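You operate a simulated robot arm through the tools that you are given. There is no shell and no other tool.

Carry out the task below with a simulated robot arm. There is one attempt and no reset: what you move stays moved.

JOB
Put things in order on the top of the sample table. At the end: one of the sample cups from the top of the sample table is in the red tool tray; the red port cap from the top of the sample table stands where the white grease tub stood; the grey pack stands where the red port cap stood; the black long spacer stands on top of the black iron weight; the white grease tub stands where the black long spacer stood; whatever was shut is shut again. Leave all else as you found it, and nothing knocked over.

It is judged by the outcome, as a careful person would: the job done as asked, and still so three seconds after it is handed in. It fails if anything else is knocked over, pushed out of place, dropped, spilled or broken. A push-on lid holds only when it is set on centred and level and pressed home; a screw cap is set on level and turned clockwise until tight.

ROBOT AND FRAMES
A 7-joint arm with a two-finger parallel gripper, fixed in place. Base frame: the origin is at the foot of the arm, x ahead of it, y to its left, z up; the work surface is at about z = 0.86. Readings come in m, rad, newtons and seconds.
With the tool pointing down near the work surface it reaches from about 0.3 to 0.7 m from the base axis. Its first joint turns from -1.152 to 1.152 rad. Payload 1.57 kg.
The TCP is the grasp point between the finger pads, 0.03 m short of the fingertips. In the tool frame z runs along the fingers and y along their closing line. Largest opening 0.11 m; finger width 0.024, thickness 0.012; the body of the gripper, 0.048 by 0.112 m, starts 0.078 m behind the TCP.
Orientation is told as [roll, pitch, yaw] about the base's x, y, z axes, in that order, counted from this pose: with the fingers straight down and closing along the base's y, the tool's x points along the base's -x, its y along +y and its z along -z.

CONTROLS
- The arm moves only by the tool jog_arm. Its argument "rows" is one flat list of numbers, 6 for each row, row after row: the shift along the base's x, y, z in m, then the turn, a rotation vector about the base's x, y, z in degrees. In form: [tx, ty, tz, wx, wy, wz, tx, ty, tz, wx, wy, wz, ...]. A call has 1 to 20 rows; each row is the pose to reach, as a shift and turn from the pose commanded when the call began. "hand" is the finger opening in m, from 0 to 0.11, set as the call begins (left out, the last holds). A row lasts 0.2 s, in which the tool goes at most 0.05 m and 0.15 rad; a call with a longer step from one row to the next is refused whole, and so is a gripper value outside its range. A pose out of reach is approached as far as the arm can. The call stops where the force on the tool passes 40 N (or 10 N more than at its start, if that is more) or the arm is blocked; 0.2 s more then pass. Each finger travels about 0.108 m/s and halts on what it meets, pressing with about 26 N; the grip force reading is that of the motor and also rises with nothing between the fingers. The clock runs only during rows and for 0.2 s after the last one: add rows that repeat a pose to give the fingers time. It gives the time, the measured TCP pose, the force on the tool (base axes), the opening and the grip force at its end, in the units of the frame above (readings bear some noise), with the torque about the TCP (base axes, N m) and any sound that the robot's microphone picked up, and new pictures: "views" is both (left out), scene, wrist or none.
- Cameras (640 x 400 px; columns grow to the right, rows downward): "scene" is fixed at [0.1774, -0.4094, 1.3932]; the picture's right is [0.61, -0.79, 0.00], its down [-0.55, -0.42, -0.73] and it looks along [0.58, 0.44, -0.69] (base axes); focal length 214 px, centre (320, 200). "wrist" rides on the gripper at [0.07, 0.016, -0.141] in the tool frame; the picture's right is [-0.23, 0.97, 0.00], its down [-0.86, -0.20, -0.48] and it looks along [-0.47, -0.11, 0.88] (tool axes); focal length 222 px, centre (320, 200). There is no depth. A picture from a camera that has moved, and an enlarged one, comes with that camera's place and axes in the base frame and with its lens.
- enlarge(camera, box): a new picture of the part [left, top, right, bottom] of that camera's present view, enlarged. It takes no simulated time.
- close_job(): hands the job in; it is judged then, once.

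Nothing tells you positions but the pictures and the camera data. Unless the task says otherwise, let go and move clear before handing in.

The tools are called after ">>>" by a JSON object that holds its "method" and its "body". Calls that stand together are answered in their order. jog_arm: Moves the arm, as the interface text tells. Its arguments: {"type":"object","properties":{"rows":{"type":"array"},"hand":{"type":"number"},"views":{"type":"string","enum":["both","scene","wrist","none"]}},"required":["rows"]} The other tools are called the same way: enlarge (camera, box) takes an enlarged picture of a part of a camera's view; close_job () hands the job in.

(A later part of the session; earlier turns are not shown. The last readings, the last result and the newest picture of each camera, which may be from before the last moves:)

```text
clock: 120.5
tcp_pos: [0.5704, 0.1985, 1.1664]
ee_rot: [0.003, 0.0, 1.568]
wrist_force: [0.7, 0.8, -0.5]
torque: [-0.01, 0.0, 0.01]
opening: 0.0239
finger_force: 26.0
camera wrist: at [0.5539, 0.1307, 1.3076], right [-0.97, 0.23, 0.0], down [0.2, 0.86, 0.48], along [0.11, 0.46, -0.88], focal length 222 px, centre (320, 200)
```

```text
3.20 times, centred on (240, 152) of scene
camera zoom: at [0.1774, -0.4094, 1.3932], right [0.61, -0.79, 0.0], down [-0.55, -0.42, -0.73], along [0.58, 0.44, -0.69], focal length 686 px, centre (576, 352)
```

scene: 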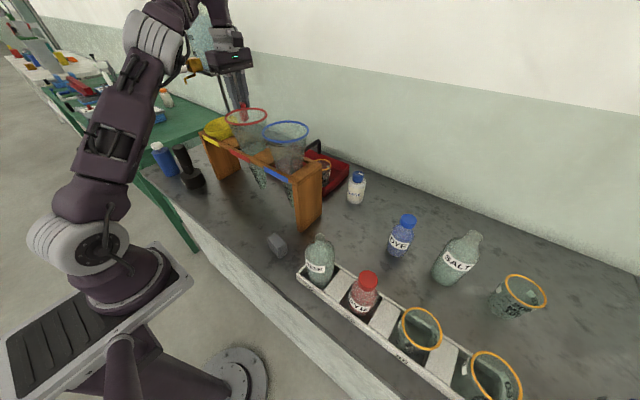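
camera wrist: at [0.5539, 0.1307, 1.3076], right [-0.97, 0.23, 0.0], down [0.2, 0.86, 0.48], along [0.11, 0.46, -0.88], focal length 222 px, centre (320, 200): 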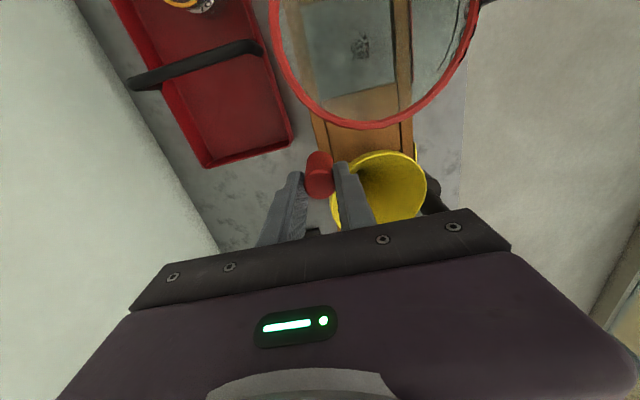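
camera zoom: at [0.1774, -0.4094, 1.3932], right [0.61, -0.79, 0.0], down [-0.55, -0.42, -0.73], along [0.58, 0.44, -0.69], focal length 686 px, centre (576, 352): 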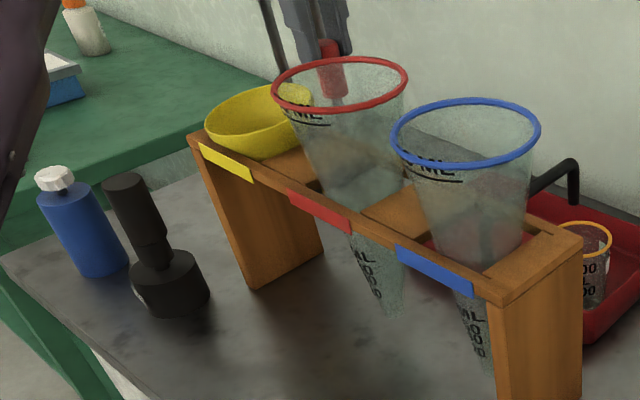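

The funnel looks back in its place, about as in the first picture. I'll rise and carry the cap inward through the gap between the red and yellow rims, then over to the tub's old spot.

>>> {"method": "jog_arm", "body": {"rows": [0, 0.0005, 0.012, 0, 0, 0, -0.003, 0.001, 0.024, 0, 0, 0, -0.013, 0.001, 0.04, 0, 0, 0, -0.028, 0.001, 0.058, 0, 0, 0, -0.055, 0.001, 0.07, 0, 0, 0, -0.09, 0, 0.07, 0, 0, 0, -0.125, -0.008, 0.07, 0, 0, 0, -0.155, -0.03, 0.07, 0, 0, 0, -0.175, -0.065, 0.065, 0, 0, 0, -0.188, -0.105, 0.055, 0, 0, 0, -0.193, -0.14, 0.04, 0, 0, 0, -0.1934, -0.1625, 0.01, 0, 0, 0, -0.1934, -0.1625, -0.03, 0, 0, 0, -0.1934, -0.1625, -0.03, 0, 0, 0]}}

>>> {"method": "enlarge", "body": {"camera": "scene", "box": [140, 90, 340, 215]}}

>>> {"method": "enlarge", "body": {"camera": "wrist", "box": [200, 80, 440, 240]}}

```text
clock: 123.5
tcp_pos: [0.381, 0.038, 1.1397]
ee_rot: [0.002, 0.001, 1.57]
wrist_force: [0.2, -1.0, -0.4]
torque: [0.03, 0.0, 0.01]
opening: 0.0238
finger_force: 26.4
camera wrist: at [0.3638, -0.031, 1.2804], right [-0.97, 0.23, 0.0], down [0.2, 0.86, 0.48], along [0.11, 0.46, -0.88], focal length 222 px, centre (320, 200)
```

scene: 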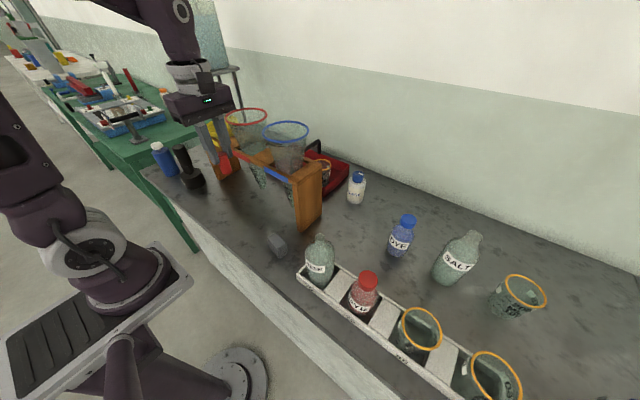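
wrist: 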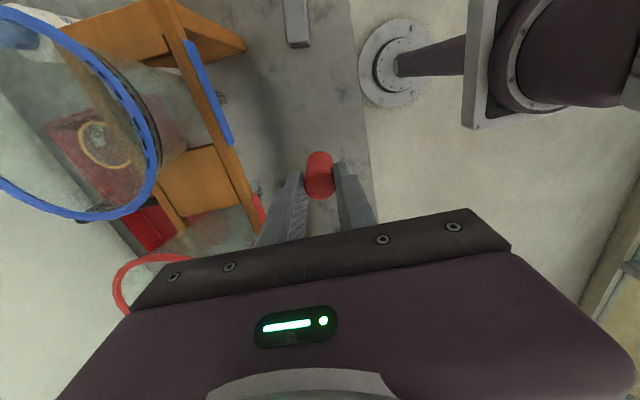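

```text
3.20 times, centred on (240, 152) of scene
camera zoom: at [0.1774, -0.4094, 1.3932], right [0.61, -0.79, 0.0], down [-0.55, -0.42, -0.73], along [0.58, 0.44, -0.69], focal length 686 px, centre (576, 352)
```

zoom: 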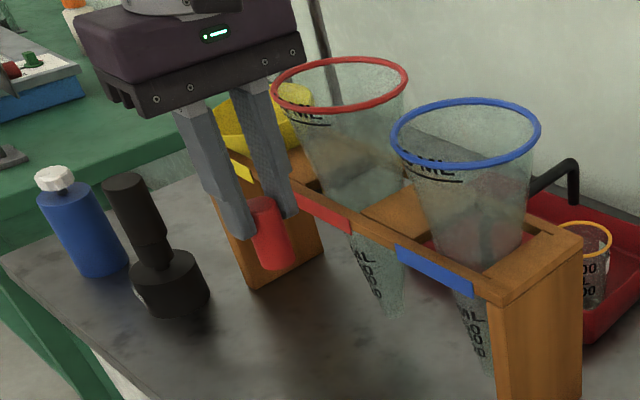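

```text
2.50 times, centred on (320, 160) of wrist
camera zoom: at [0.3638, -0.031, 1.2804], right [-0.97, 0.23, 0.0], down [0.2, 0.86, 0.48], along [0.11, 0.46, -0.88], focal length 555 px, centre (320, 300)
```

zoom: 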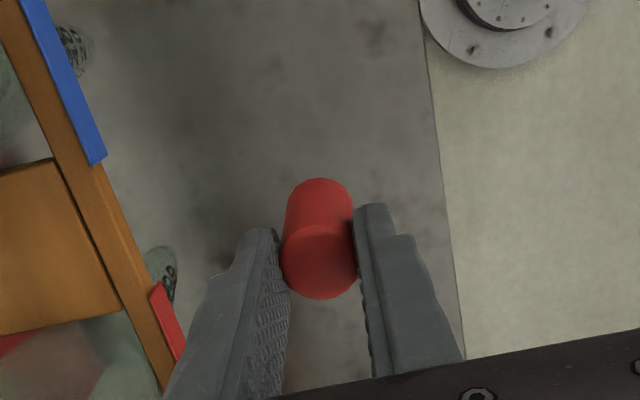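

The cap is held upright and the rack looks normal. I'll lower it at the tub's old spot.

>>> {"method": "jog_arm", "body": {"rows": [-0.004, -0.002, -0.03, 0, 0, 0, -0.004, -0.002, -0.07, 0, 0, 0, -0.004, -0.002, -0.11, 0, 0, 0, -0.004, -0.002, -0.15, 0, 0, 0, -0.004, -0.002, -0.18, 0, 0, 0, -0.004, -0.002, -0.2, 0, 0, 0, -0.004, -0.002, -0.21, 0, 0, 0, -0.004, -0.002, -0.21, 0, 0, 0]}}

>>> {"method": "enlarge", "body": {"camera": "scene", "box": [200, 170, 300, 250]}}

```text
clock: 125.3
tcp_pos: [0.3759, 0.0352, 0.9266]
ee_rot: [0.002, 0.0, 1.569]
wrist_force: [-0.3, -0.9, 0.7]
torque: [-0.01, 0.0, 0.0]
opening: 0.0236
finger_force: 26.2
camera wrist: at [0.3568, -0.0337, 1.0676], right [-0.97, 0.23, 0.0], down [0.2, 0.86, 0.48], along [0.11, 0.46, -0.88], focal length 222 px, centre (320, 200)
```

scene: 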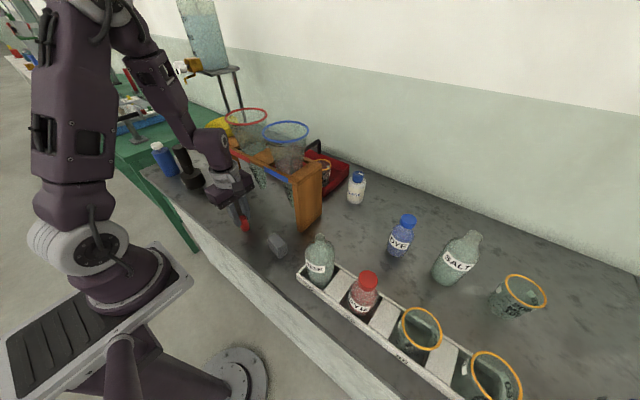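
wrist: 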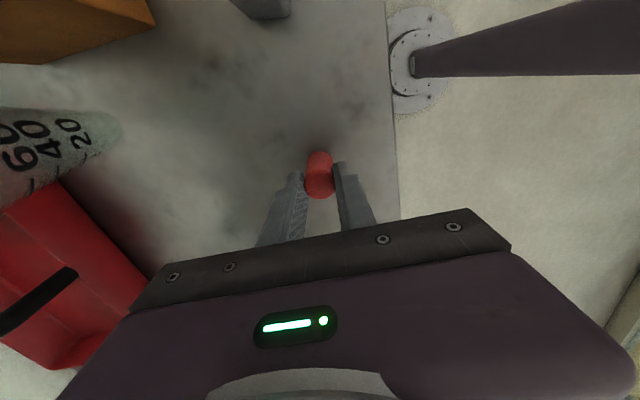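

```text
5.00 times, centred on (250, 210) of scene
camera zoom: at [0.1774, -0.4094, 1.3932], right [0.61, -0.79, 0.0], down [-0.55, -0.42, -0.73], along [0.58, 0.44, -0.69], focal length 1072 px, centre (670, 150)
```

zoom: 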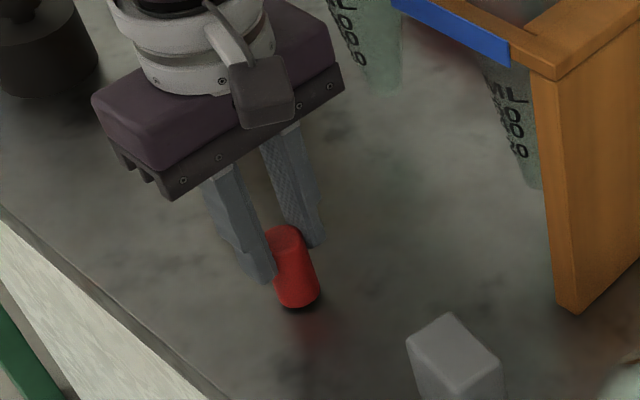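

The cap base is a few millimetres left of the tub's old centre in the picture. I'll shift it by (+3, -2) mm and creep down to the table.

>>> {"method": "jog_arm", "body": {"rows": [0.003, -0.002, 0, 0, 0, 0, 0.003, -0.002, -0.002, 0, 0, 0, 0.003, -0.002, -0.0035, 0, 0, 0, 0.003, -0.002, -0.0035, 0, 0, 0], "views": "none"}}

>>> {"method": "jog_arm", "body": {"rows": [0, 0, -0.001, 0, 0, 0, 0, 0, -0.002, 0, 0, 0, 0, 0, -0.002, 0, 0, 0], "views": "none"}}

```text
clock: 126.3
tcp_pos: [0.3775, 0.0336, 0.9228]
ee_rot: [0.002, 0.002, 1.57]
wrist_force: [0.2, 0.3, 0.6]
torque: [-0.01, 0.02, -0.03]
opening: 0.0236
finger_force: 26.0
```

```text
clock: 127.1
tcp_pos: [0.3786, 0.0341, 0.9215]
ee_rot: [-0.001, 0.001, 1.569]
wrist_force: [-0.8, 1.3, 14.7]
torque: [0.03, 0.0, 0.03]
opening: 0.0236
finger_force: 26.0
```

The cap is on the table. I'll ease the pressure, open moderately and rise straight up.

>>> {"method": "jog_arm", "body": {"rows": [0, 0, 0.001, 0, 0, 0, 0, 0, 0.001, 0, 0, 0], "views": "none"}}

>>> {"method": "jog_arm", "body": {"rows": [0, 0, 0, 0, 0, 0, 0, 0, 0, 0, 0, 0, 0, 0, 0, 0, 0, 0, 0, 0, 0.02, 0, 0, 0, 0, 0, 0.06, 0, 0, 0, 0, 0, 0.1, 0, 0, 0, 0, 0, 0.14, 0, 0, 0, 0, 0, 0.18, 0, 0, 0, 0, 0, 0.18, 0, 0, 0], "hand": 0.06}}

>>> {"method": "enlarge", "body": {"camera": "scene", "box": [220, 190, 300, 265]}}

>>> {"method": "enlarge", "body": {"camera": "scene", "box": [140, 90, 340, 215]}}

```text
clock: 127.7
tcp_pos: [0.3779, 0.0345, 0.9221]
ee_rot: [0.001, 0.002, 1.568]
wrist_force: [-0.7, 1.5, -0.5]
torque: [0.03, -0.01, 0.04]
opening: 0.0238
finger_force: 26.0
```

```text
clock: 129.7
tcp_pos: [0.3782, 0.0363, 1.1055]
ee_rot: [0.001, 0.002, 1.568]
wrist_force: [0.0, 0.1, 0.0]
torque: [0.05, -0.03, 0.04]
opening: 0.0601
finger_force: 0.1
camera wrist: at [0.3611, -0.0324, 1.2473], right [-0.97, 0.23, 0.0], down [0.2, 0.86, 0.48], along [0.11, 0.46, -0.88], focal length 222 px, centre (320, 200)
```

scene: 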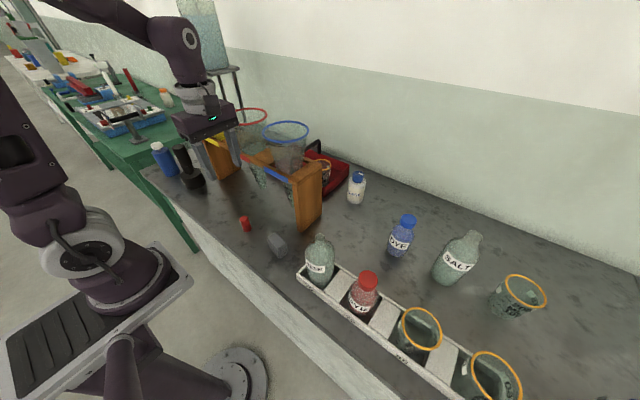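
wrist: 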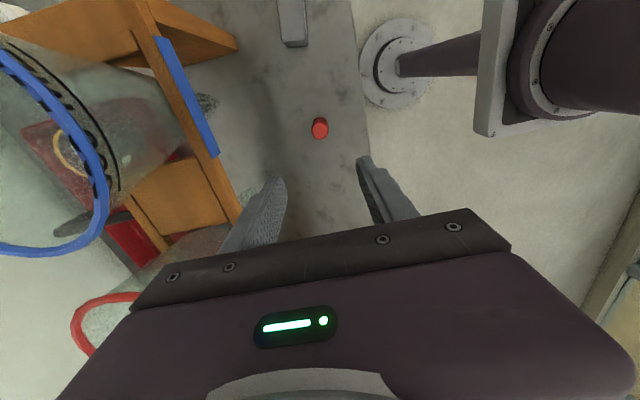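

```text
5.33 times, centred on (260, 228) of scene
camera zoom: at [0.1774, -0.4094, 1.3932], right [0.61, -0.79, 0.0], down [-0.55, -0.42, -0.73], along [0.58, 0.44, -0.69], focal length 1144 px, centre (640, 53)
```

zoom: 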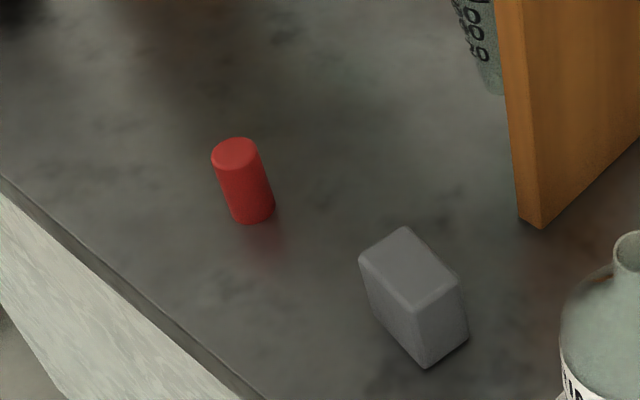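

```text
3.20 times, centred on (240, 152) of scene
camera zoom: at [0.1774, -0.4094, 1.3932], right [0.61, -0.79, 0.0], down [-0.55, -0.42, -0.73], along [0.58, 0.44, -0.69], focal length 686 px, centre (576, 352)
```

zoom: 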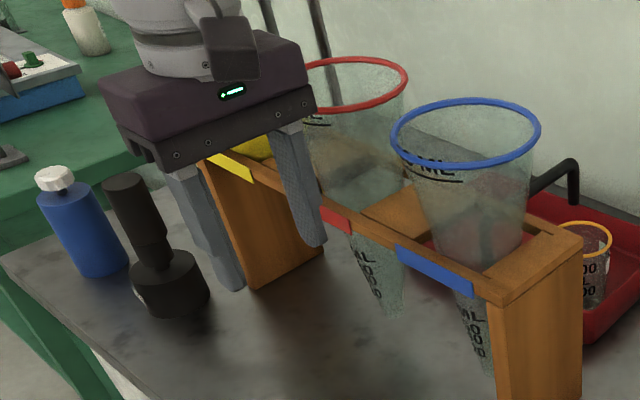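

The red cap stands where the tub was. The grey pack is next, at about (0.380, -0.105) and turned about -8°. I'll move above it and look.

>>> {"method": "jog_arm", "body": {"rows": [0, -0.035, 0, 0, 0, -4, 0, -0.07, 0, 0, 0, -8, 0, -0.11, 0, 0, 0, -8.3, 0, -0.15, 0, 0, 0, -8.3, 0, -0.185, 0, 0, 0, -8.3, 0, -0.185, 0, 0, 0, -8.3]}}

>>> {"method": "enlarge", "body": {"camera": "wrist", "box": [220, 40, 420, 240]}}

```text
clock: 131.1
tcp_pos: [0.3774, -0.1472, 1.1035]
ee_rot: [0.002, 0.002, 1.426]
wrist_force: [0.4, -0.5, -0.6]
torque: [0.01, -0.01, -0.02]
opening: 0.06
finger_force: 0.1
camera wrist: at [0.3507, -0.2139, 1.245], right [-0.93, 0.37, 0.0], down [0.32, 0.82, 0.48], along [0.17, 0.44, -0.88], focal length 222 px, centre (320, 200)
```

scene: 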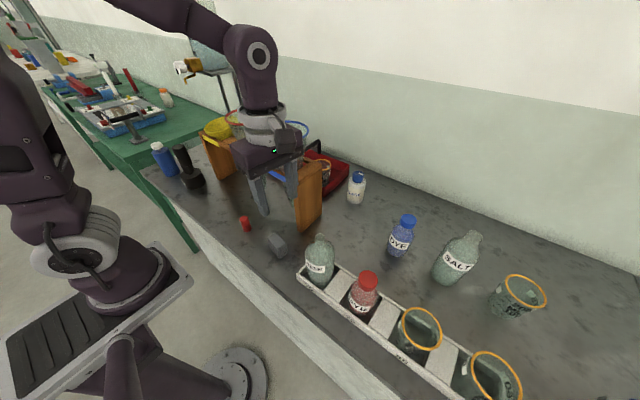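
wrist: 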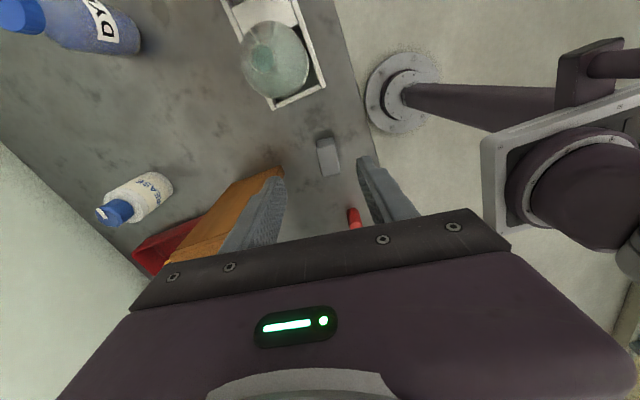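

```text
2.00 times, centred on (320, 140) of wrist
camera zoom: at [0.3507, -0.2139, 1.245], right [-0.93, 0.37, 0.0], down [0.32, 0.82, 0.48], along [0.17, 0.44, -0.88], focal length 444 px, centre (320, 320)
```

zoom: 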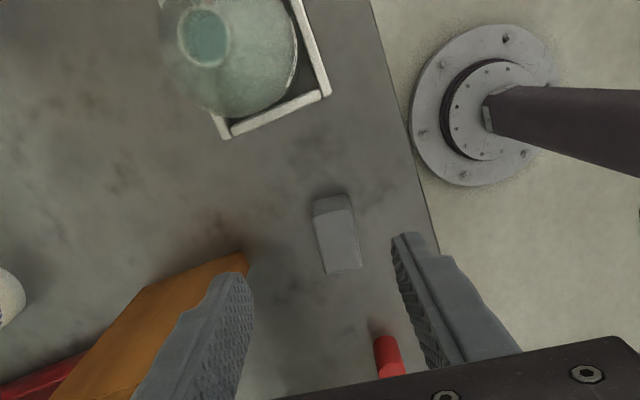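

The pack's top is centred at about (0.378, -0.104). I'll grip it slightly off-centre towards the right so it can be set close to the rack later.

>>> {"method": "jog_arm", "body": {"rows": [-0.0014, 0.0302, -0.01, 0, 0, 0, -0.0014, 0.0302, -0.05, 0, 0, 0, -0.0014, 0.0302, -0.09, 0, 0, 0, -0.0014, 0.0302, -0.13, 0, 0, 0, -0.0014, 0.0302, -0.16, 0, 0, 0, -0.0014, 0.0302, -0.1815, 0, 0, 0, -0.0014, 0.0302, -0.1815, 0, 0, 0]}}

>>> {"method": "enlarge", "body": {"camera": "wrist", "box": [220, 80, 420, 240]}}

```text
clock: 132.7
tcp_pos: [0.375, -0.1238, 0.9195]
ee_rot: [0.002, 0.001, 1.425]
wrist_force: [-0.4, 0.8, 0.1]
torque: [-0.04, 0.0, 0.04]
opening: 0.0603
finger_force: 0.1
camera wrist: at [0.3477, -0.1885, 1.0608], right [-0.93, 0.37, 0.0], down [0.32, 0.82, 0.48], along [0.17, 0.44, -0.88], focal length 222 px, centre (320, 200)
```

scene: 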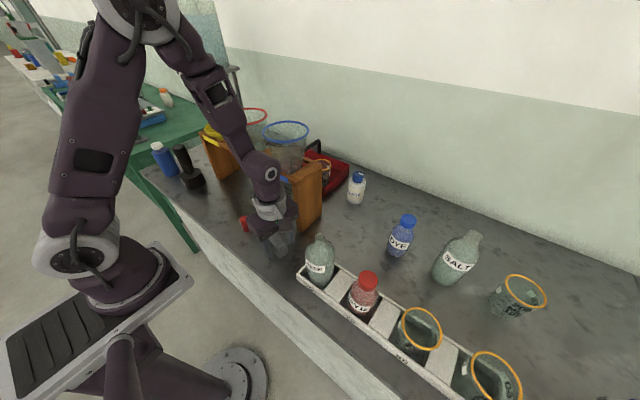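
wrist: 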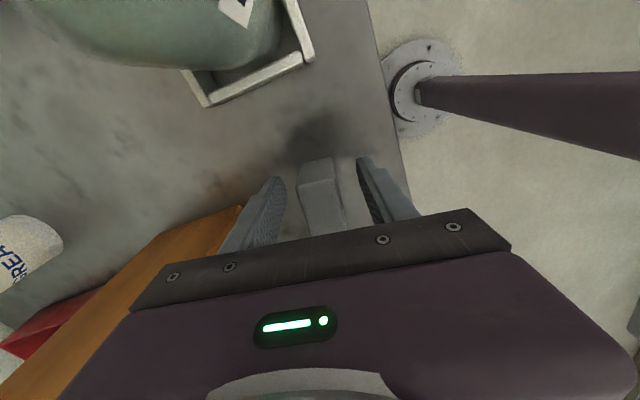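

```text
2.50 times, centred on (320, 160) of wrist
camera zoom: at [0.3477, -0.1885, 1.0608], right [-0.93, 0.37, 0.0], down [0.32, 0.82, 0.48], along [0.17, 0.44, -0.88], focal length 555 px, centre (320, 300)
```

zoom: 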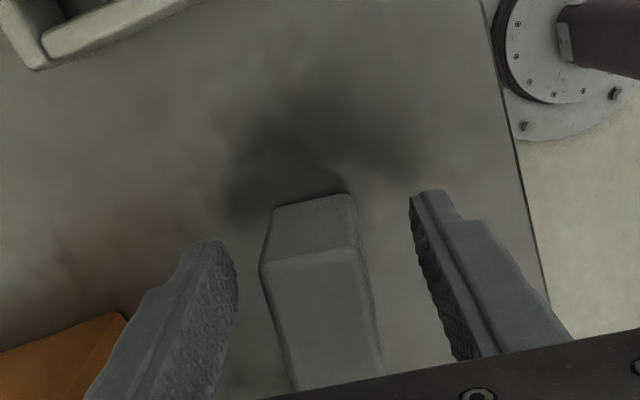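

The pack is between the fingers. I'll shift 5 mm towards its centre and close.

>>> {"method": "jog_arm", "body": {"rows": [0, 0.005, 0, 0, 0, 0, 0, 0.005, 0, 0, 0, 0], "views": "none"}}

>>> {"method": "jog_arm", "body": {"rows": [0, 0, 0, 0, 0, 0, 0, 0, 0, 0, 0, 0, 0, 0, 0, 0, 0, 0, 0, 0, 0, 0, 0, 0], "hand": 0.0, "views": "wrist"}}

>>> {"method": "jog_arm", "body": {"rows": [0, 0, 0.003, 0, 0, 0, 0, 0, 0.008, 0, 0, 0, 0, 0, 0.015, 0, 0, 0, 0, 0, 0.025, 0, 0, 0, 0, 0, 0.025, 0, 0, 0]}}

>>> {"method": "enlarge", "body": {"camera": "wrist", "box": [220, 80, 420, 240]}}

```text
clock: 133.3
tcp_pos: [0.3758, -0.1174, 0.9199]
ee_rot: [0.001, 0.002, 1.425]
wrist_force: [0.4, -0.5, 0.3]
torque: [-0.03, 0.0, 0.02]
opening: 0.06
finger_force: 0.0
```

```text
clock: 134.3
tcp_pos: [0.375, -0.1171, 0.9202]
ee_rot: [0.003, 0.002, 1.423]
wrist_force: [0.0, -0.1, 2.2]
torque: [0.02, 0.02, -0.04]
opening: 0.0314
finger_force: 25.6
camera wrist: at [0.3483, -0.1836, 1.0613], right [-0.93, 0.37, 0.0], down [0.32, 0.82, 0.48], along [0.17, 0.44, -0.88], focal length 222 px, centre (320, 200)
```

wrist: 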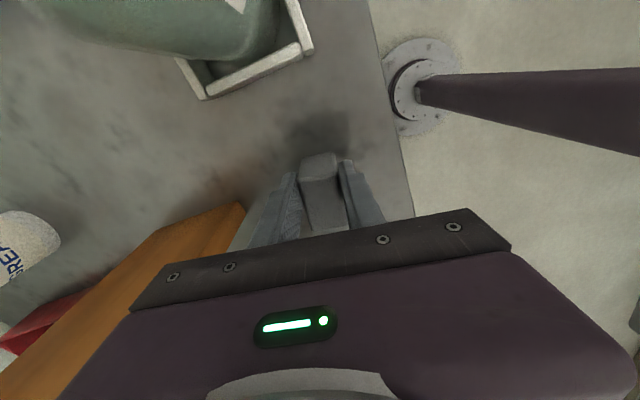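

```text
clock: 135.5
tcp_pos: [0.3762, -0.1169, 0.9453]
ee_rot: [0.0, 0.002, 1.425]
wrist_force: [0.1, -0.6, -1.5]
torque: [-0.04, -0.02, 0.02]
opening: 0.0313
finger_force: 26.3
camera wrist: at [0.3489, -0.1829, 1.0861], right [-0.93, 0.37, 0.0], down [0.32, 0.82, 0.48], along [0.18, 0.44, -0.88], focal length 222 px, centre (320, 200)
```

scene: 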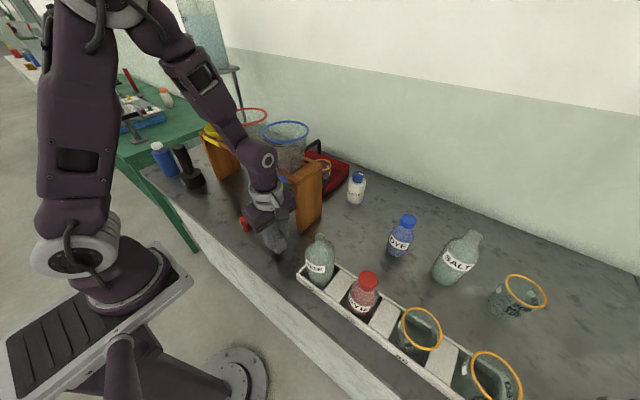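
wrist: 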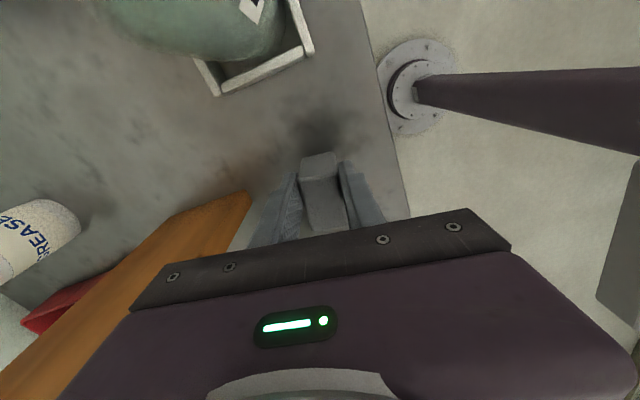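

```text
2.50 times, centred on (320, 160) of wrist
camera zoom: at [0.3489, -0.1829, 1.0861], right [-0.93, 0.37, 0.0], down [0.32, 0.82, 0.48], along [0.18, 0.44, -0.88], focal length 555 px, centre (320, 300)
```

zoom: 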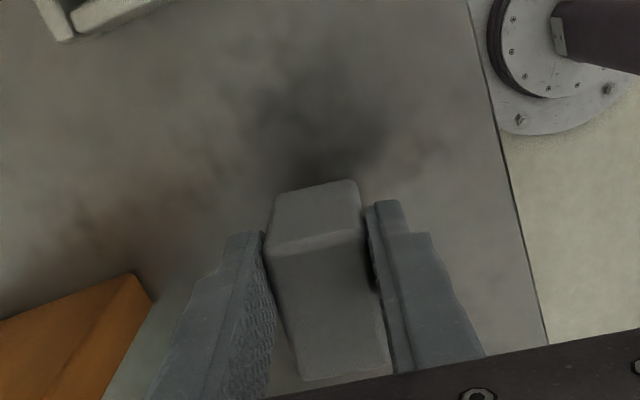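

The pack is gripped at 31 mm and held, with its centre about 18 mm to the far side of the grip. I'll carry it high in front of the rack and over the funnel rims.

>>> {"method": "jog_arm", "body": {"rows": [0, 0, 0.04, 0, 0, 0, 0, 0, 0.085, 0, 0, 0, 0, 0.01, 0.13, 0, 0, 2, 0, 0.03, 0.17, 0, 0, 4, 0.003, 0.065, 0.2, 0, 0, 6, 0.006, 0.105, 0.22, 0, 0, 8.4, 0.01, 0.15, 0.235, 0, 0, 8.4, 0.014, 0.195, 0.255, 0, 0, 8.4, 0.022, 0.238, 0.272, 0, 0, 8.4, 0.043, 0.272, 0.285, 0, 0, 8.4, 0.08, 0.293, 0.29, 0, 0, 8.4, 0.115, 0.297, 0.29, 0, 0, 8.4, 0.115, 0.297, 0.29, 0, 0, 8.4]}}

>>> {"method": "enlarge", "body": {"camera": "wrist", "box": [160, 40, 480, 240]}}

```text
clock: 138.3
tcp_pos: [0.4934, 0.1851, 1.2367]
ee_rot: [0.001, 0.001, 1.571]
wrist_force: [-0.7, -0.3, -1.2]
torque: [-0.05, 0.02, -0.03]
opening: 0.0318
finger_force: 26.3
camera wrist: at [0.4762, 0.1163, 1.3782], right [-0.97, 0.23, 0.0], down [0.2, 0.86, 0.48], along [0.11, 0.46, -0.88], focal length 222 px, centre (320, 200)
```

scene: 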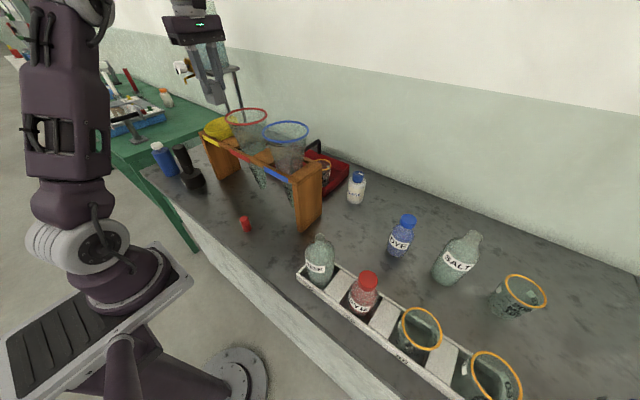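
wrist: 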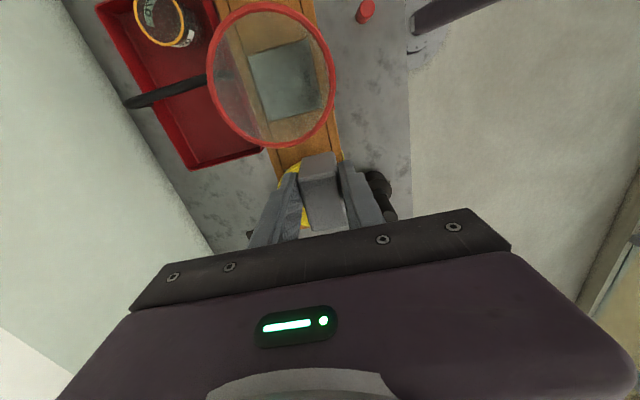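

```text
2.00 times, centred on (320, 140) of wrist
camera zoom: at [0.4762, 0.1163, 1.3782], right [-0.97, 0.23, 0.0], down [0.2, 0.86, 0.48], along [0.11, 0.46, -0.88], focal length 444 px, centre (320, 320)
```

zoom: 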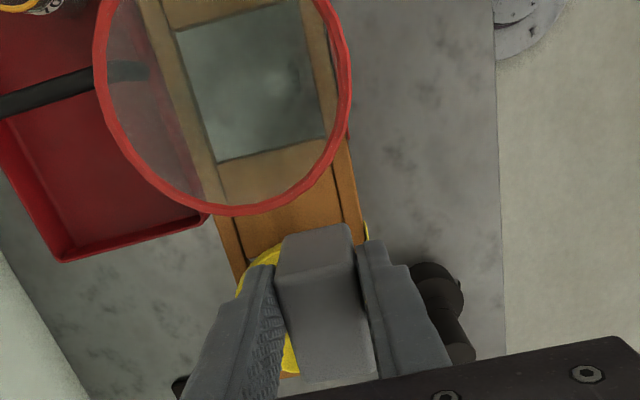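

The clearances look right. I'll go over the rims and down behind the rack, following the reach limit.

>>> {"method": "jog_arm", "body": {"rows": [0.03, -0.006, -0.002, 0, 0, 0, 0.055, -0.01, -0.012, 0, 0, 0, 0.075, -0.01, -0.035, 0, 0, 0, 0.09, -0.01, -0.06, 0, 0, 0, 0.104, -0.01, -0.085, 0, 0, 0, 0.115, -0.006, -0.11, 0, 0, 0, 0.122, 0, -0.135, 0, 0, 0, 0.126, 0.01, -0.155, 0, 0, 0, 0.129, 0.025, -0.175, 0, 0, 0, 0.131, 0.042, -0.195, 0, 0, 0, 0.133, 0.057, -0.21, 0, 0, 0, 0.133, 0.057, -0.21, 0, 0, 0]}}

>>> {"method": "enlarge", "body": {"camera": "wrist", "box": [160, 40, 480, 240]}}

>>> {"method": "enlarge", "body": {"camera": "scene", "box": [170, 60, 330, 190]}}

```text
clock: 140.9
tcp_pos: [0.6241, 0.2354, 1.0262]
ee_rot: [0.001, 0.002, 1.572]
wrist_force: [0.6, 0.1, -0.7]
torque: [0.0, 0.0, 0.01]
opening: 0.0314
finger_force: 25.8
camera wrist: at [0.6068, 0.1665, 1.1676], right [-0.97, 0.23, 0.0], down [0.2, 0.86, 0.48], along [0.11, 0.46, -0.88], focal length 222 px, centre (320, 200)
```

scene: 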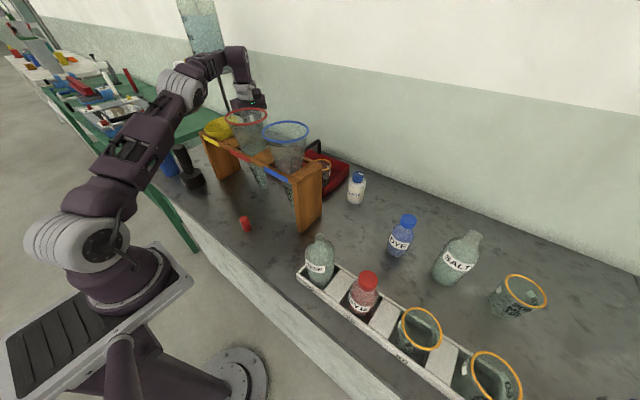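
wrist: 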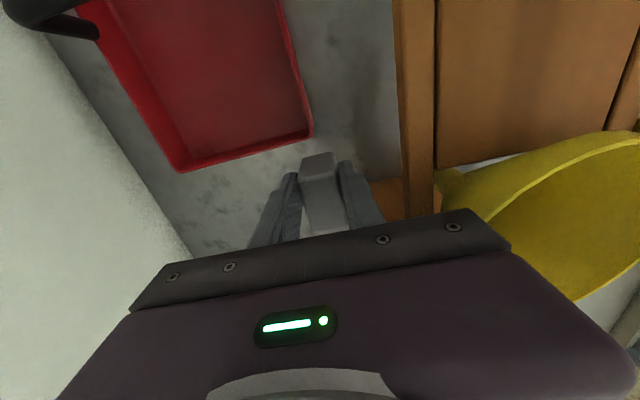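

```text
2.00 times, centred on (320, 140) of wrist
camera zoom: at [0.6068, 0.1665, 1.1676], right [-0.97, 0.23, 0.0], down [0.2, 0.86, 0.48], along [0.11, 0.46, -0.88], focal length 444 px, centre (320, 320)
```

zoom: 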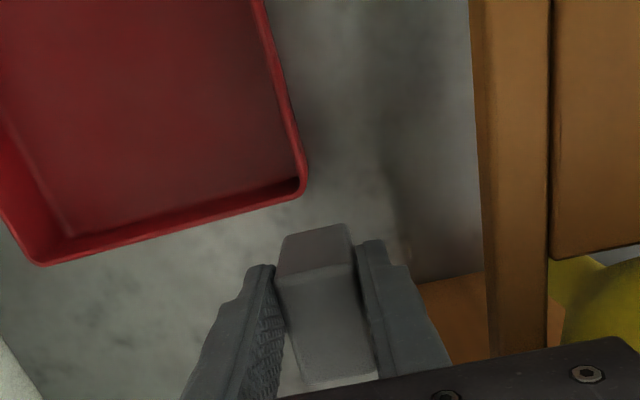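

```text
3.08 times, centred on (250, 125) of scene
camera zoom: at [0.1775, -0.4094, 1.3932], right [0.61, -0.79, 0.0], down [-0.55, -0.42, -0.73], along [0.58, 0.44, -0.69], focal length 660 px, centre (535, 431)
```

zoom: 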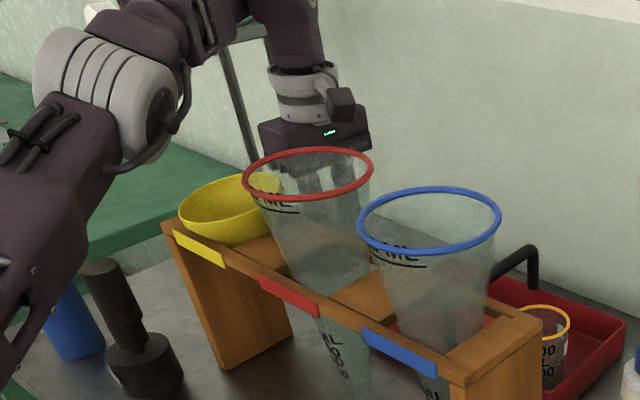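

I'm behind the rack with the pack. I'll move out a few millimetres and turn the hand to about 178° so the pack's long side points towards the rack.

>>> {"method": "jog_arm", "body": {"rows": [0.003, 0, 0, 0, 0, 0, 0.006, 0, 0, 0, 0, 0, 0.006, 0, 0, 0, 0, 8, 0.006, 0, 0, 0, 0, 16, 0.006, 0, 0, 0, 0, 24, 0.006, 0, 0, 0, 0, 32, 0.006, 0, 0, 0, 0, 40, 0.006, 0, 0, 0, 0, 48, 0.006, 0, 0, 0, 0, 56, 0.006, 0, 0, 0, 0, 64, 0.006, 0, 0, 0, 0, 72, 0.006, 0, 0, 0, 0, 80, 0.006, 0, 0, 0, 0, 88, 0.006, 0, 0, 0, 0, 88]}}

>>> {"method": "enlarge", "body": {"camera": "wrist", "box": [160, 40, 480, 240]}}

>>> {"method": "enlarge", "body": {"camera": "scene", "box": [170, 60, 330, 190]}}

```text
clock: 143.9
tcp_pos: [0.6296, 0.2375, 1.0265]
ee_rot: [0.003, 0.002, 3.11]
wrist_force: [-0.1, 0.0, -0.1]
torque: [-0.01, 0.01, 0.01]
opening: 0.0313
finger_force: 26.5
camera wrist: at [0.6983, 0.2194, 1.1666], right [-0.26, -0.97, 0.0], down [-0.85, 0.23, 0.48], along [-0.46, 0.12, -0.88], focal length 222 px, centre (320, 200)
```

scene: 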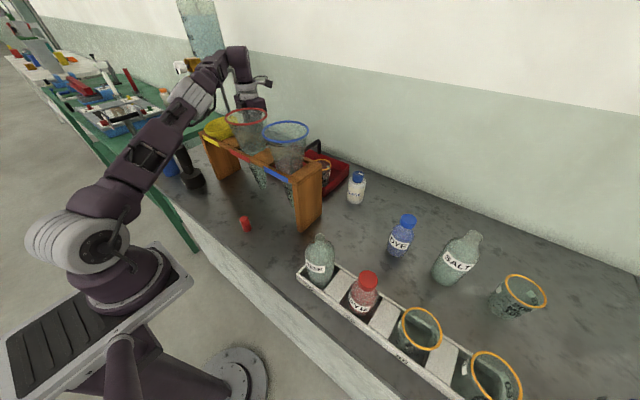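
wrist: 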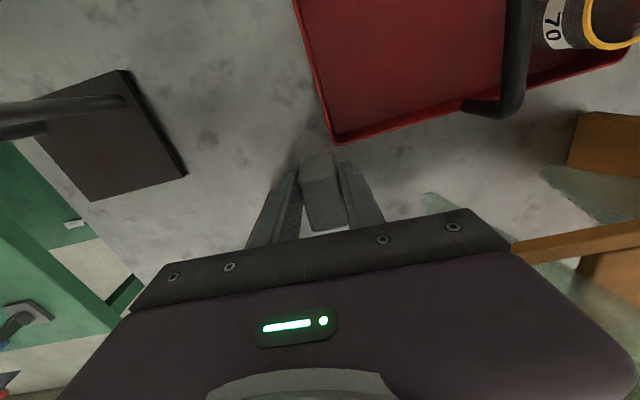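

```text
2.00 times, centred on (320, 140) of wrist
camera zoom: at [0.6983, 0.2194, 1.1666], right [-0.26, -0.97, 0.0], down [-0.85, 0.23, 0.48], along [-0.46, 0.12, -0.88], focal length 444 px, centre (320, 320)
```

zoom: 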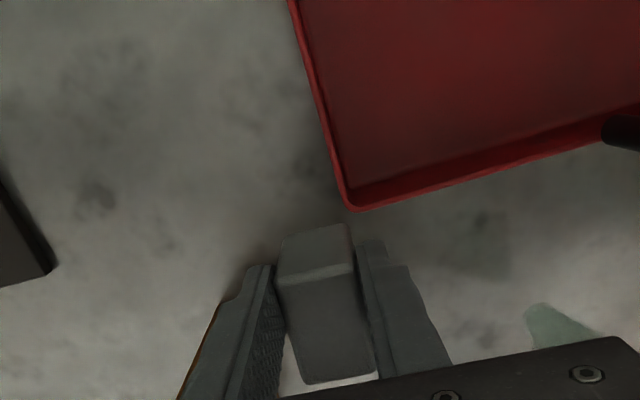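

```text
3.08 times, centred on (250, 125) of scene
camera zoom: at [0.1775, -0.4094, 1.3932], right [0.61, -0.79, 0.0], down [-0.55, -0.42, -0.73], along [0.58, 0.44, -0.69], focal length 660 px, centre (535, 431)
```

zoom: 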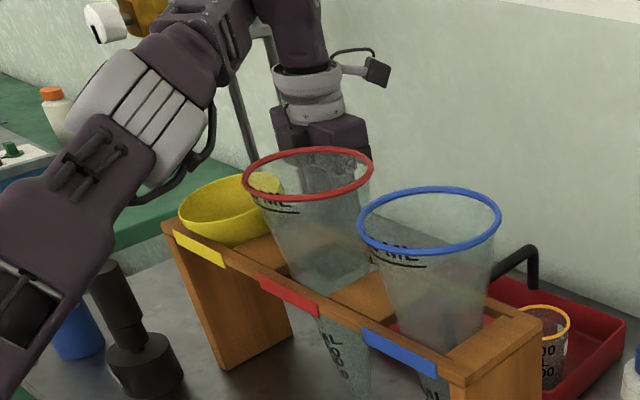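

The rotation is done with no contact. I'll creep down past the rack's top edge while staying well outward.

>>> {"method": "jog_arm", "body": {"rows": [0.002, 0, -0.01, 0, 0, 0, 0.004, 0, -0.02, 0, 0, 0, 0.0055, 0, -0.03, 0, 0, 0, 0.0065, 0, -0.036, 0, 0, 0, 0.0065, 0, -0.041, 0, 0, 0, 0.0065, 0, -0.046, 0, 0, 0, 0.0065, 0, -0.051, 0, 0, 0, 0.0065, 0, -0.056, 0, 0, 0, 0.0065, 0, -0.056, 0, 0, 0]}}

```text
clock: 145.9
tcp_pos: [0.6356, 0.2379, 0.9704]
ee_rot: [-0.001, 0.003, 3.107]
wrist_force: [-2.1, 2.8, 13.7]
torque: [-0.12, 0.2, -0.06]
opening: 0.0312
finger_force: 25.9
camera wrist: at [0.7037, 0.2196, 1.1111], right [-0.26, -0.97, 0.0], down [-0.85, 0.23, 0.48], along [-0.46, 0.13, -0.88], focal length 222 px, centre (320, 200)
```

scene: 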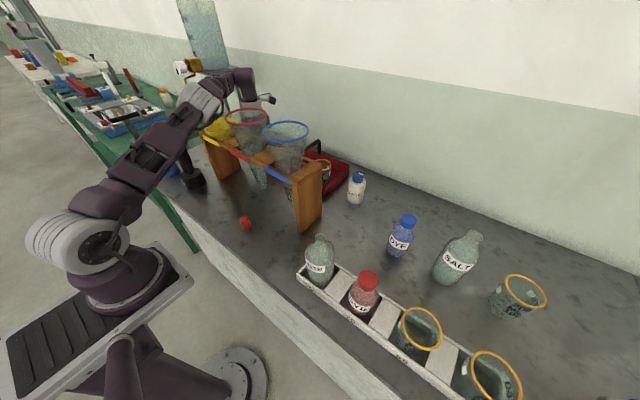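
wrist: 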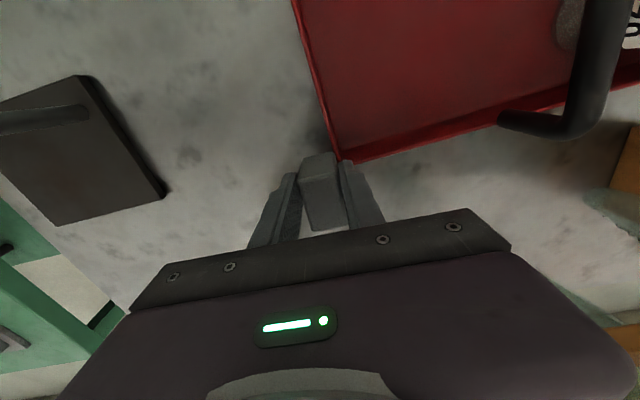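

The upward force lines up with the tray's corner rim under the pack's edge, so I was too far right. I'll rise slightly, shift left to y = 0.2545 and check.

>>> {"method": "jog_arm", "body": {"rows": [0, 0, 0.003, 0, 0, 0, 0, 0, 0.008, 0, 0, 0, -0.001, 0.008, 0.008, 0, 0, 0, -0.002, 0.0165, 0.008, 0, 0, 0, -0.002, 0.0165, 0.008, 0, 0, 0]}}

>>> {"method": "enlarge", "body": {"camera": "wrist", "box": [200, 80, 480, 240]}}

>>> {"method": "enlarge", "body": {"camera": "scene", "box": [190, 80, 340, 200]}}

```text
clock: 147.1
tcp_pos: [0.6325, 0.2532, 0.9764]
ee_rot: [0.001, 0.003, 3.106]
wrist_force: [-0.7, 0.2, -0.9]
torque: [0.02, -0.02, -0.04]
opening: 0.0315
finger_force: 26.3
camera wrist: at [0.7013, 0.236, 1.1184], right [-0.26, -0.97, 0.0], down [-0.85, 0.23, 0.48], along [-0.46, 0.12, -0.88], focal length 222 px, centre (320, 200)
```

scene: 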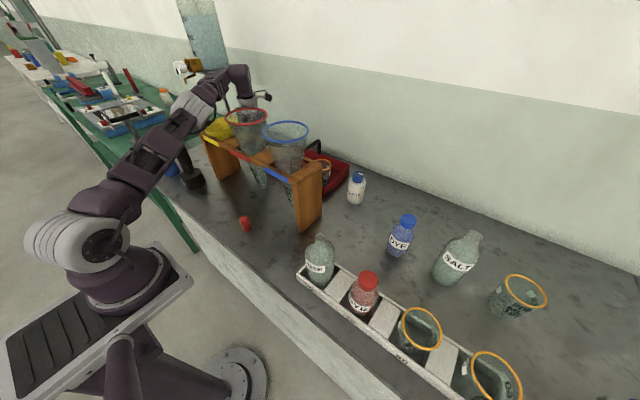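
wrist: 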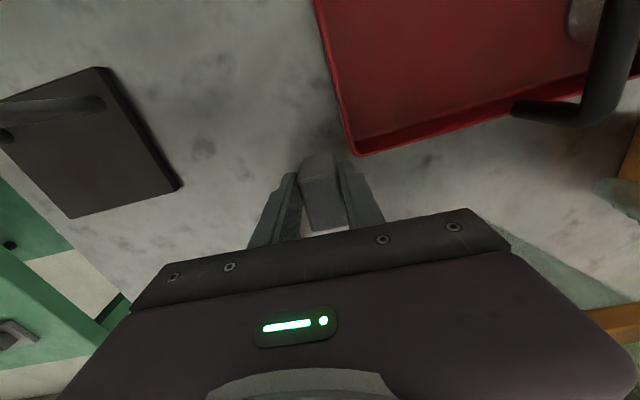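

```text
2.29 times, centred on (340, 160) of wrist
camera zoom: at [0.7013, 0.236, 1.1184], right [-0.26, -0.97, 0.0], down [-0.85, 0.23, 0.48], along [-0.46, 0.12, -0.88], focal length 508 px, centre (274, 291)
```

zoom: 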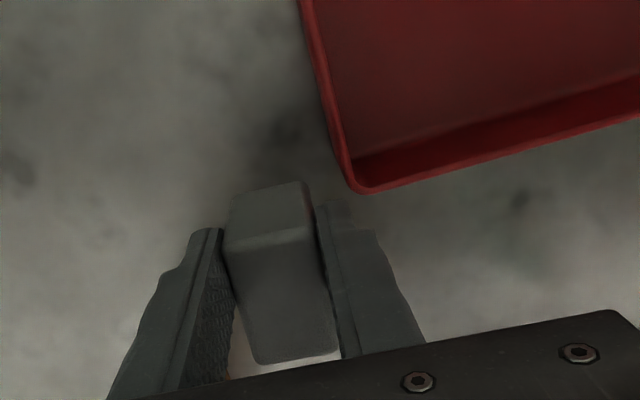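

```text
3.33 times, centred on (265, 140) of scene
camera zoom: at [0.1775, -0.4094, 1.3932], right [0.61, -0.79, 0.0], down [-0.55, -0.42, -0.73], along [0.58, 0.44, -0.69], focal length 715 px, centre (503, 400)
```

zoom: 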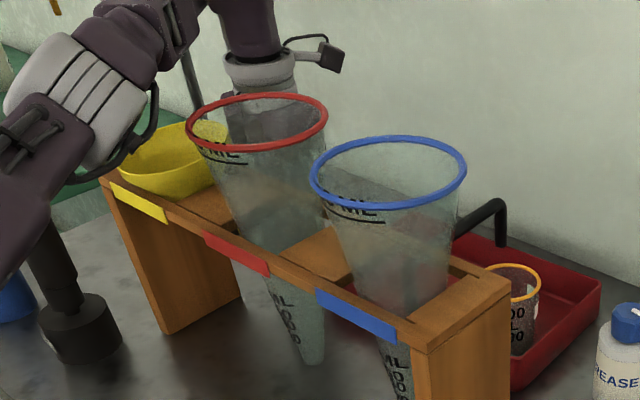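

The tray corner is at about (0.628, 0.2195) and the pack now clears it by about 18 mm. I'll continue down slowly.

>>> {"method": "jog_arm", "body": {"rows": [0.0015, 0.0005, -0.006, 0, 0, 0, 0.003, 0.001, -0.014, 0, 0, 0, 0.004, 0.0013, -0.022, 0, 0, 0, 0.005, 0.0013, -0.031, 0, 0, 0, 0.005, 0.0013, -0.04, 0, 0, 0, 0.005, 0.0013, -0.048, 0, 0, 0, 0.005, 0.0013, -0.048, 0, 0, 0]}}

>>> {"method": "enlarge", "body": {"camera": "wrist", "box": [200, 80, 480, 240]}}

>>> {"method": "enlarge", "body": {"camera": "scene", "box": [190, 80, 340, 200]}}

```text
clock: 148.7
tcp_pos: [0.6395, 0.2545, 0.9294]
ee_rot: [0.002, 0.003, 3.107]
wrist_force: [0.3, -0.1, -2.0]
torque: [-0.01, -0.01, 0.0]
opening: 0.0313
finger_force: 26.0
camera wrist: at [0.7062, 0.2373, 1.0696], right [-0.26, -0.97, 0.0], down [-0.85, 0.23, 0.48], along [-0.46, 0.12, -0.88], focal length 222 px, centre (320, 200)
```

scene: 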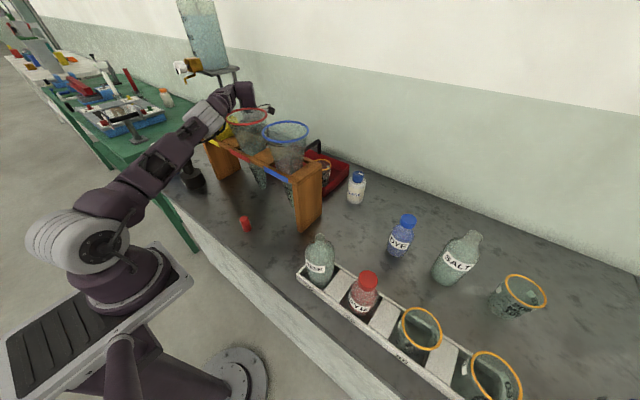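
wrist: 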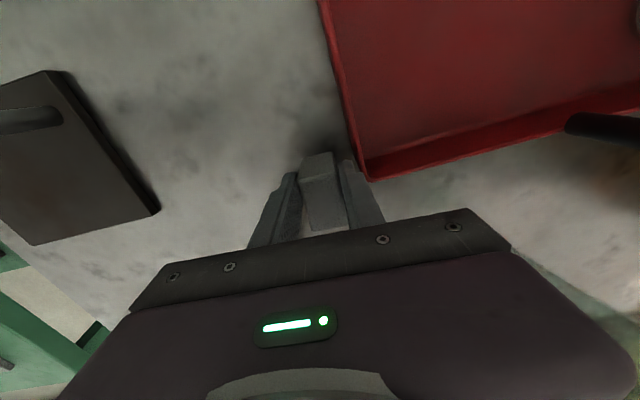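

```text
2.29 times, centred on (340, 160) of wrist
camera zoom: at [0.7062, 0.2373, 1.0696], right [-0.26, -0.97, 0.0], down [-0.85, 0.23, 0.48], along [-0.46, 0.12, -0.88], focal length 508 px, centre (274, 291)
```

zoom: 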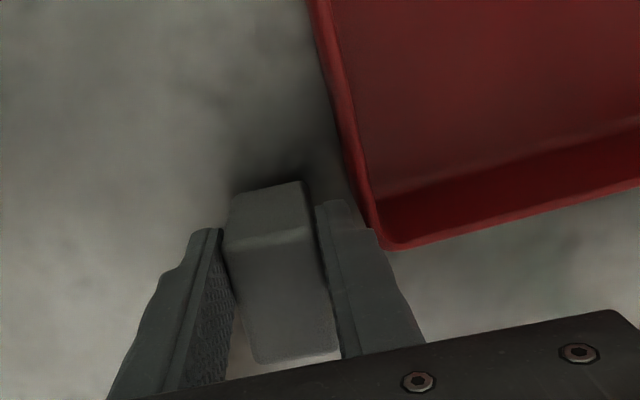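

```text
3.33 times, centred on (265, 140) of scene
camera zoom: at [0.1775, -0.4094, 1.3932], right [0.61, -0.79, 0.0], down [-0.55, -0.42, -0.73], along [0.58, 0.44, -0.69], focal length 715 px, centre (503, 400)
```

zoom: 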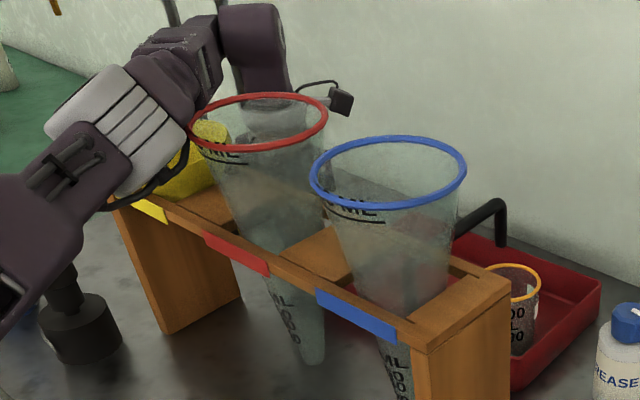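

I'm nearly at the table with the pack over the cap's old spot. I'll creep down to contact.

>>> {"method": "jog_arm", "body": {"rows": [0, 0, -0.002, 0, 0, 0, 0, 0, -0.004, 0, 0, 0, 0, 0, -0.006, 0, 0, 0, 0, 0, -0.006, 0, 0, 0], "views": "none"}}

>>> {"method": "jog_arm", "body": {"rows": [0, 0, -0.001, 0, 0, 0, 0, 0, -0.002, 0, 0, 0, 0, 0, -0.002, 0, 0, 0], "views": "none"}}

```text
clock: 149.7
tcp_pos: [0.6397, 0.255, 0.9235]
ee_rot: [0.004, 0.001, 3.109]
wrist_force: [0.9, -0.2, -2.1]
torque: [-0.02, -0.03, 0.04]
opening: 0.0315
finger_force: 26.4
```

```text
clock: 150.5
tcp_pos: [0.6389, 0.2554, 0.9222]
ee_rot: [0.002, 0.002, 3.106]
wrist_force: [0.3, 0.0, -1.8]
torque: [-0.02, -0.04, 0.04]
opening: 0.0311
finger_force: 25.9
```

>>> {"method": "jog_arm", "body": {"rows": [0, 0, -0.001, 0, 0, 0, 0, 0, -0.002, 0, 0, 0, 0, 0, -0.002, 0, 0, 0], "views": "none"}}

>>> {"method": "enlarge", "body": {"camera": "scene", "box": [190, 80, 270, 140]}}

```text
clock: 151.3
tcp_pos: [0.6394, 0.2539, 0.9192]
ee_rot: [-0.001, 0.002, 3.107]
wrist_force: [0.2, 1.2, 6.4]
torque: [0.12, 0.27, -0.04]
opening: 0.0314
finger_force: 26.2
```

```text
6.67 times, centred on (230, 110) of scene
camera zoom: at [0.1773, -0.4094, 1.3932], right [0.61, -0.79, 0.0], down [-0.55, -0.42, -0.73], along [0.58, 0.44, -0.69], focal length 1430 px, centre (920, 800)
```

zoom: 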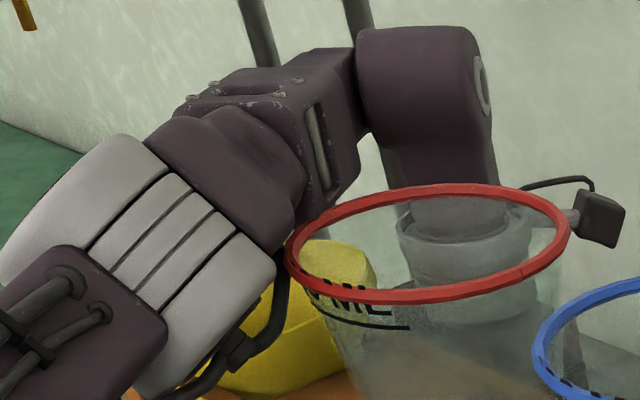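

The far end of the pack touched first. I'll press one more millimetre to seat it flat and then release slowly.

>>> {"method": "jog_arm", "body": {"rows": [0, 0, -0.001, 0, 0, 0, 0, 0, -0.001, 0, 0, 0], "views": "none"}}

>>> {"method": "jog_arm", "body": {"rows": [0, 0, 0, 0, 0, 0, 0, 0, 0, 0, 0, 0], "hand": 0.038}}

>>> {"method": "enlarge", "body": {"camera": "wrist", "box": [200, 80, 480, 240]}}

```text
clock: 151.9
tcp_pos: [0.6394, 0.2554, 0.9187]
ee_rot: [0.001, 0.002, 3.106]
wrist_force: [-2.4, 1.5, 18.6]
torque: [0.06, 0.05, -0.04]
opening: 0.0314
finger_force: 26.8
```

```text
clock: 152.5
tcp_pos: [0.6388, 0.2553, 0.9175]
ee_rot: [0.0, 0.002, 3.106]
wrist_force: [-0.9, 0.7, 0.4]
torque: [0.0, 0.02, -0.03]
opening: 0.0382
finger_force: 0.0
camera wrist: at [0.7072, 0.2366, 1.0586], right [-0.26, -0.97, 0.0], down [-0.85, 0.23, 0.48], along [-0.46, 0.12, -0.88], focal length 222 px, centre (320, 200)
```

scene: 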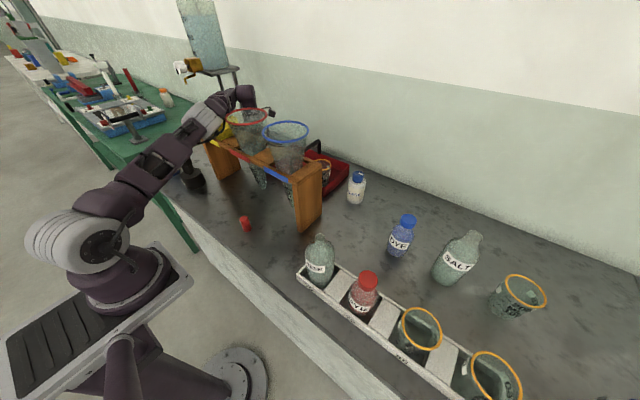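
wrist: 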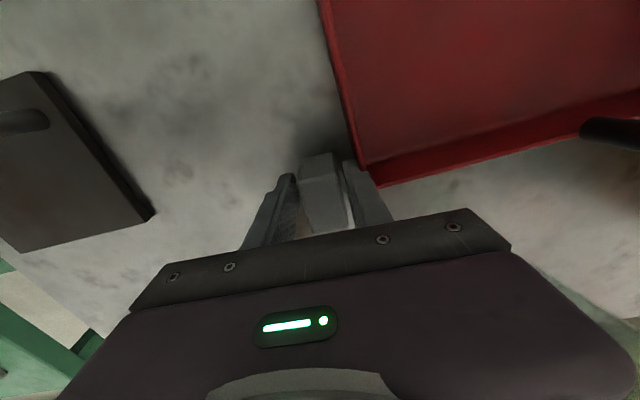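

```text
2.29 times, centred on (340, 160) of wrist
camera zoom: at [0.7072, 0.2366, 1.0586], right [-0.26, -0.97, 0.0], down [-0.85, 0.23, 0.48], along [-0.46, 0.12, -0.88], focal length 508 px, centre (274, 291)
```

zoom: 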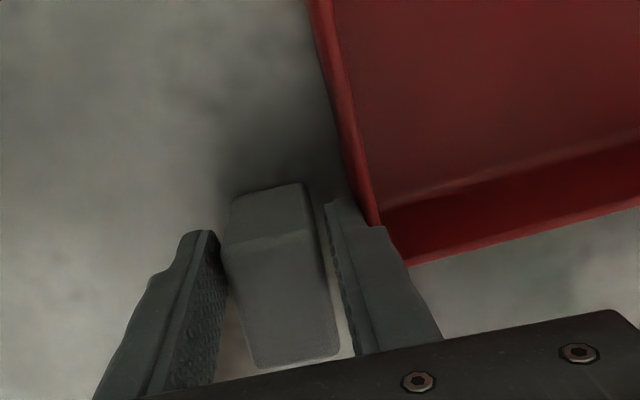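

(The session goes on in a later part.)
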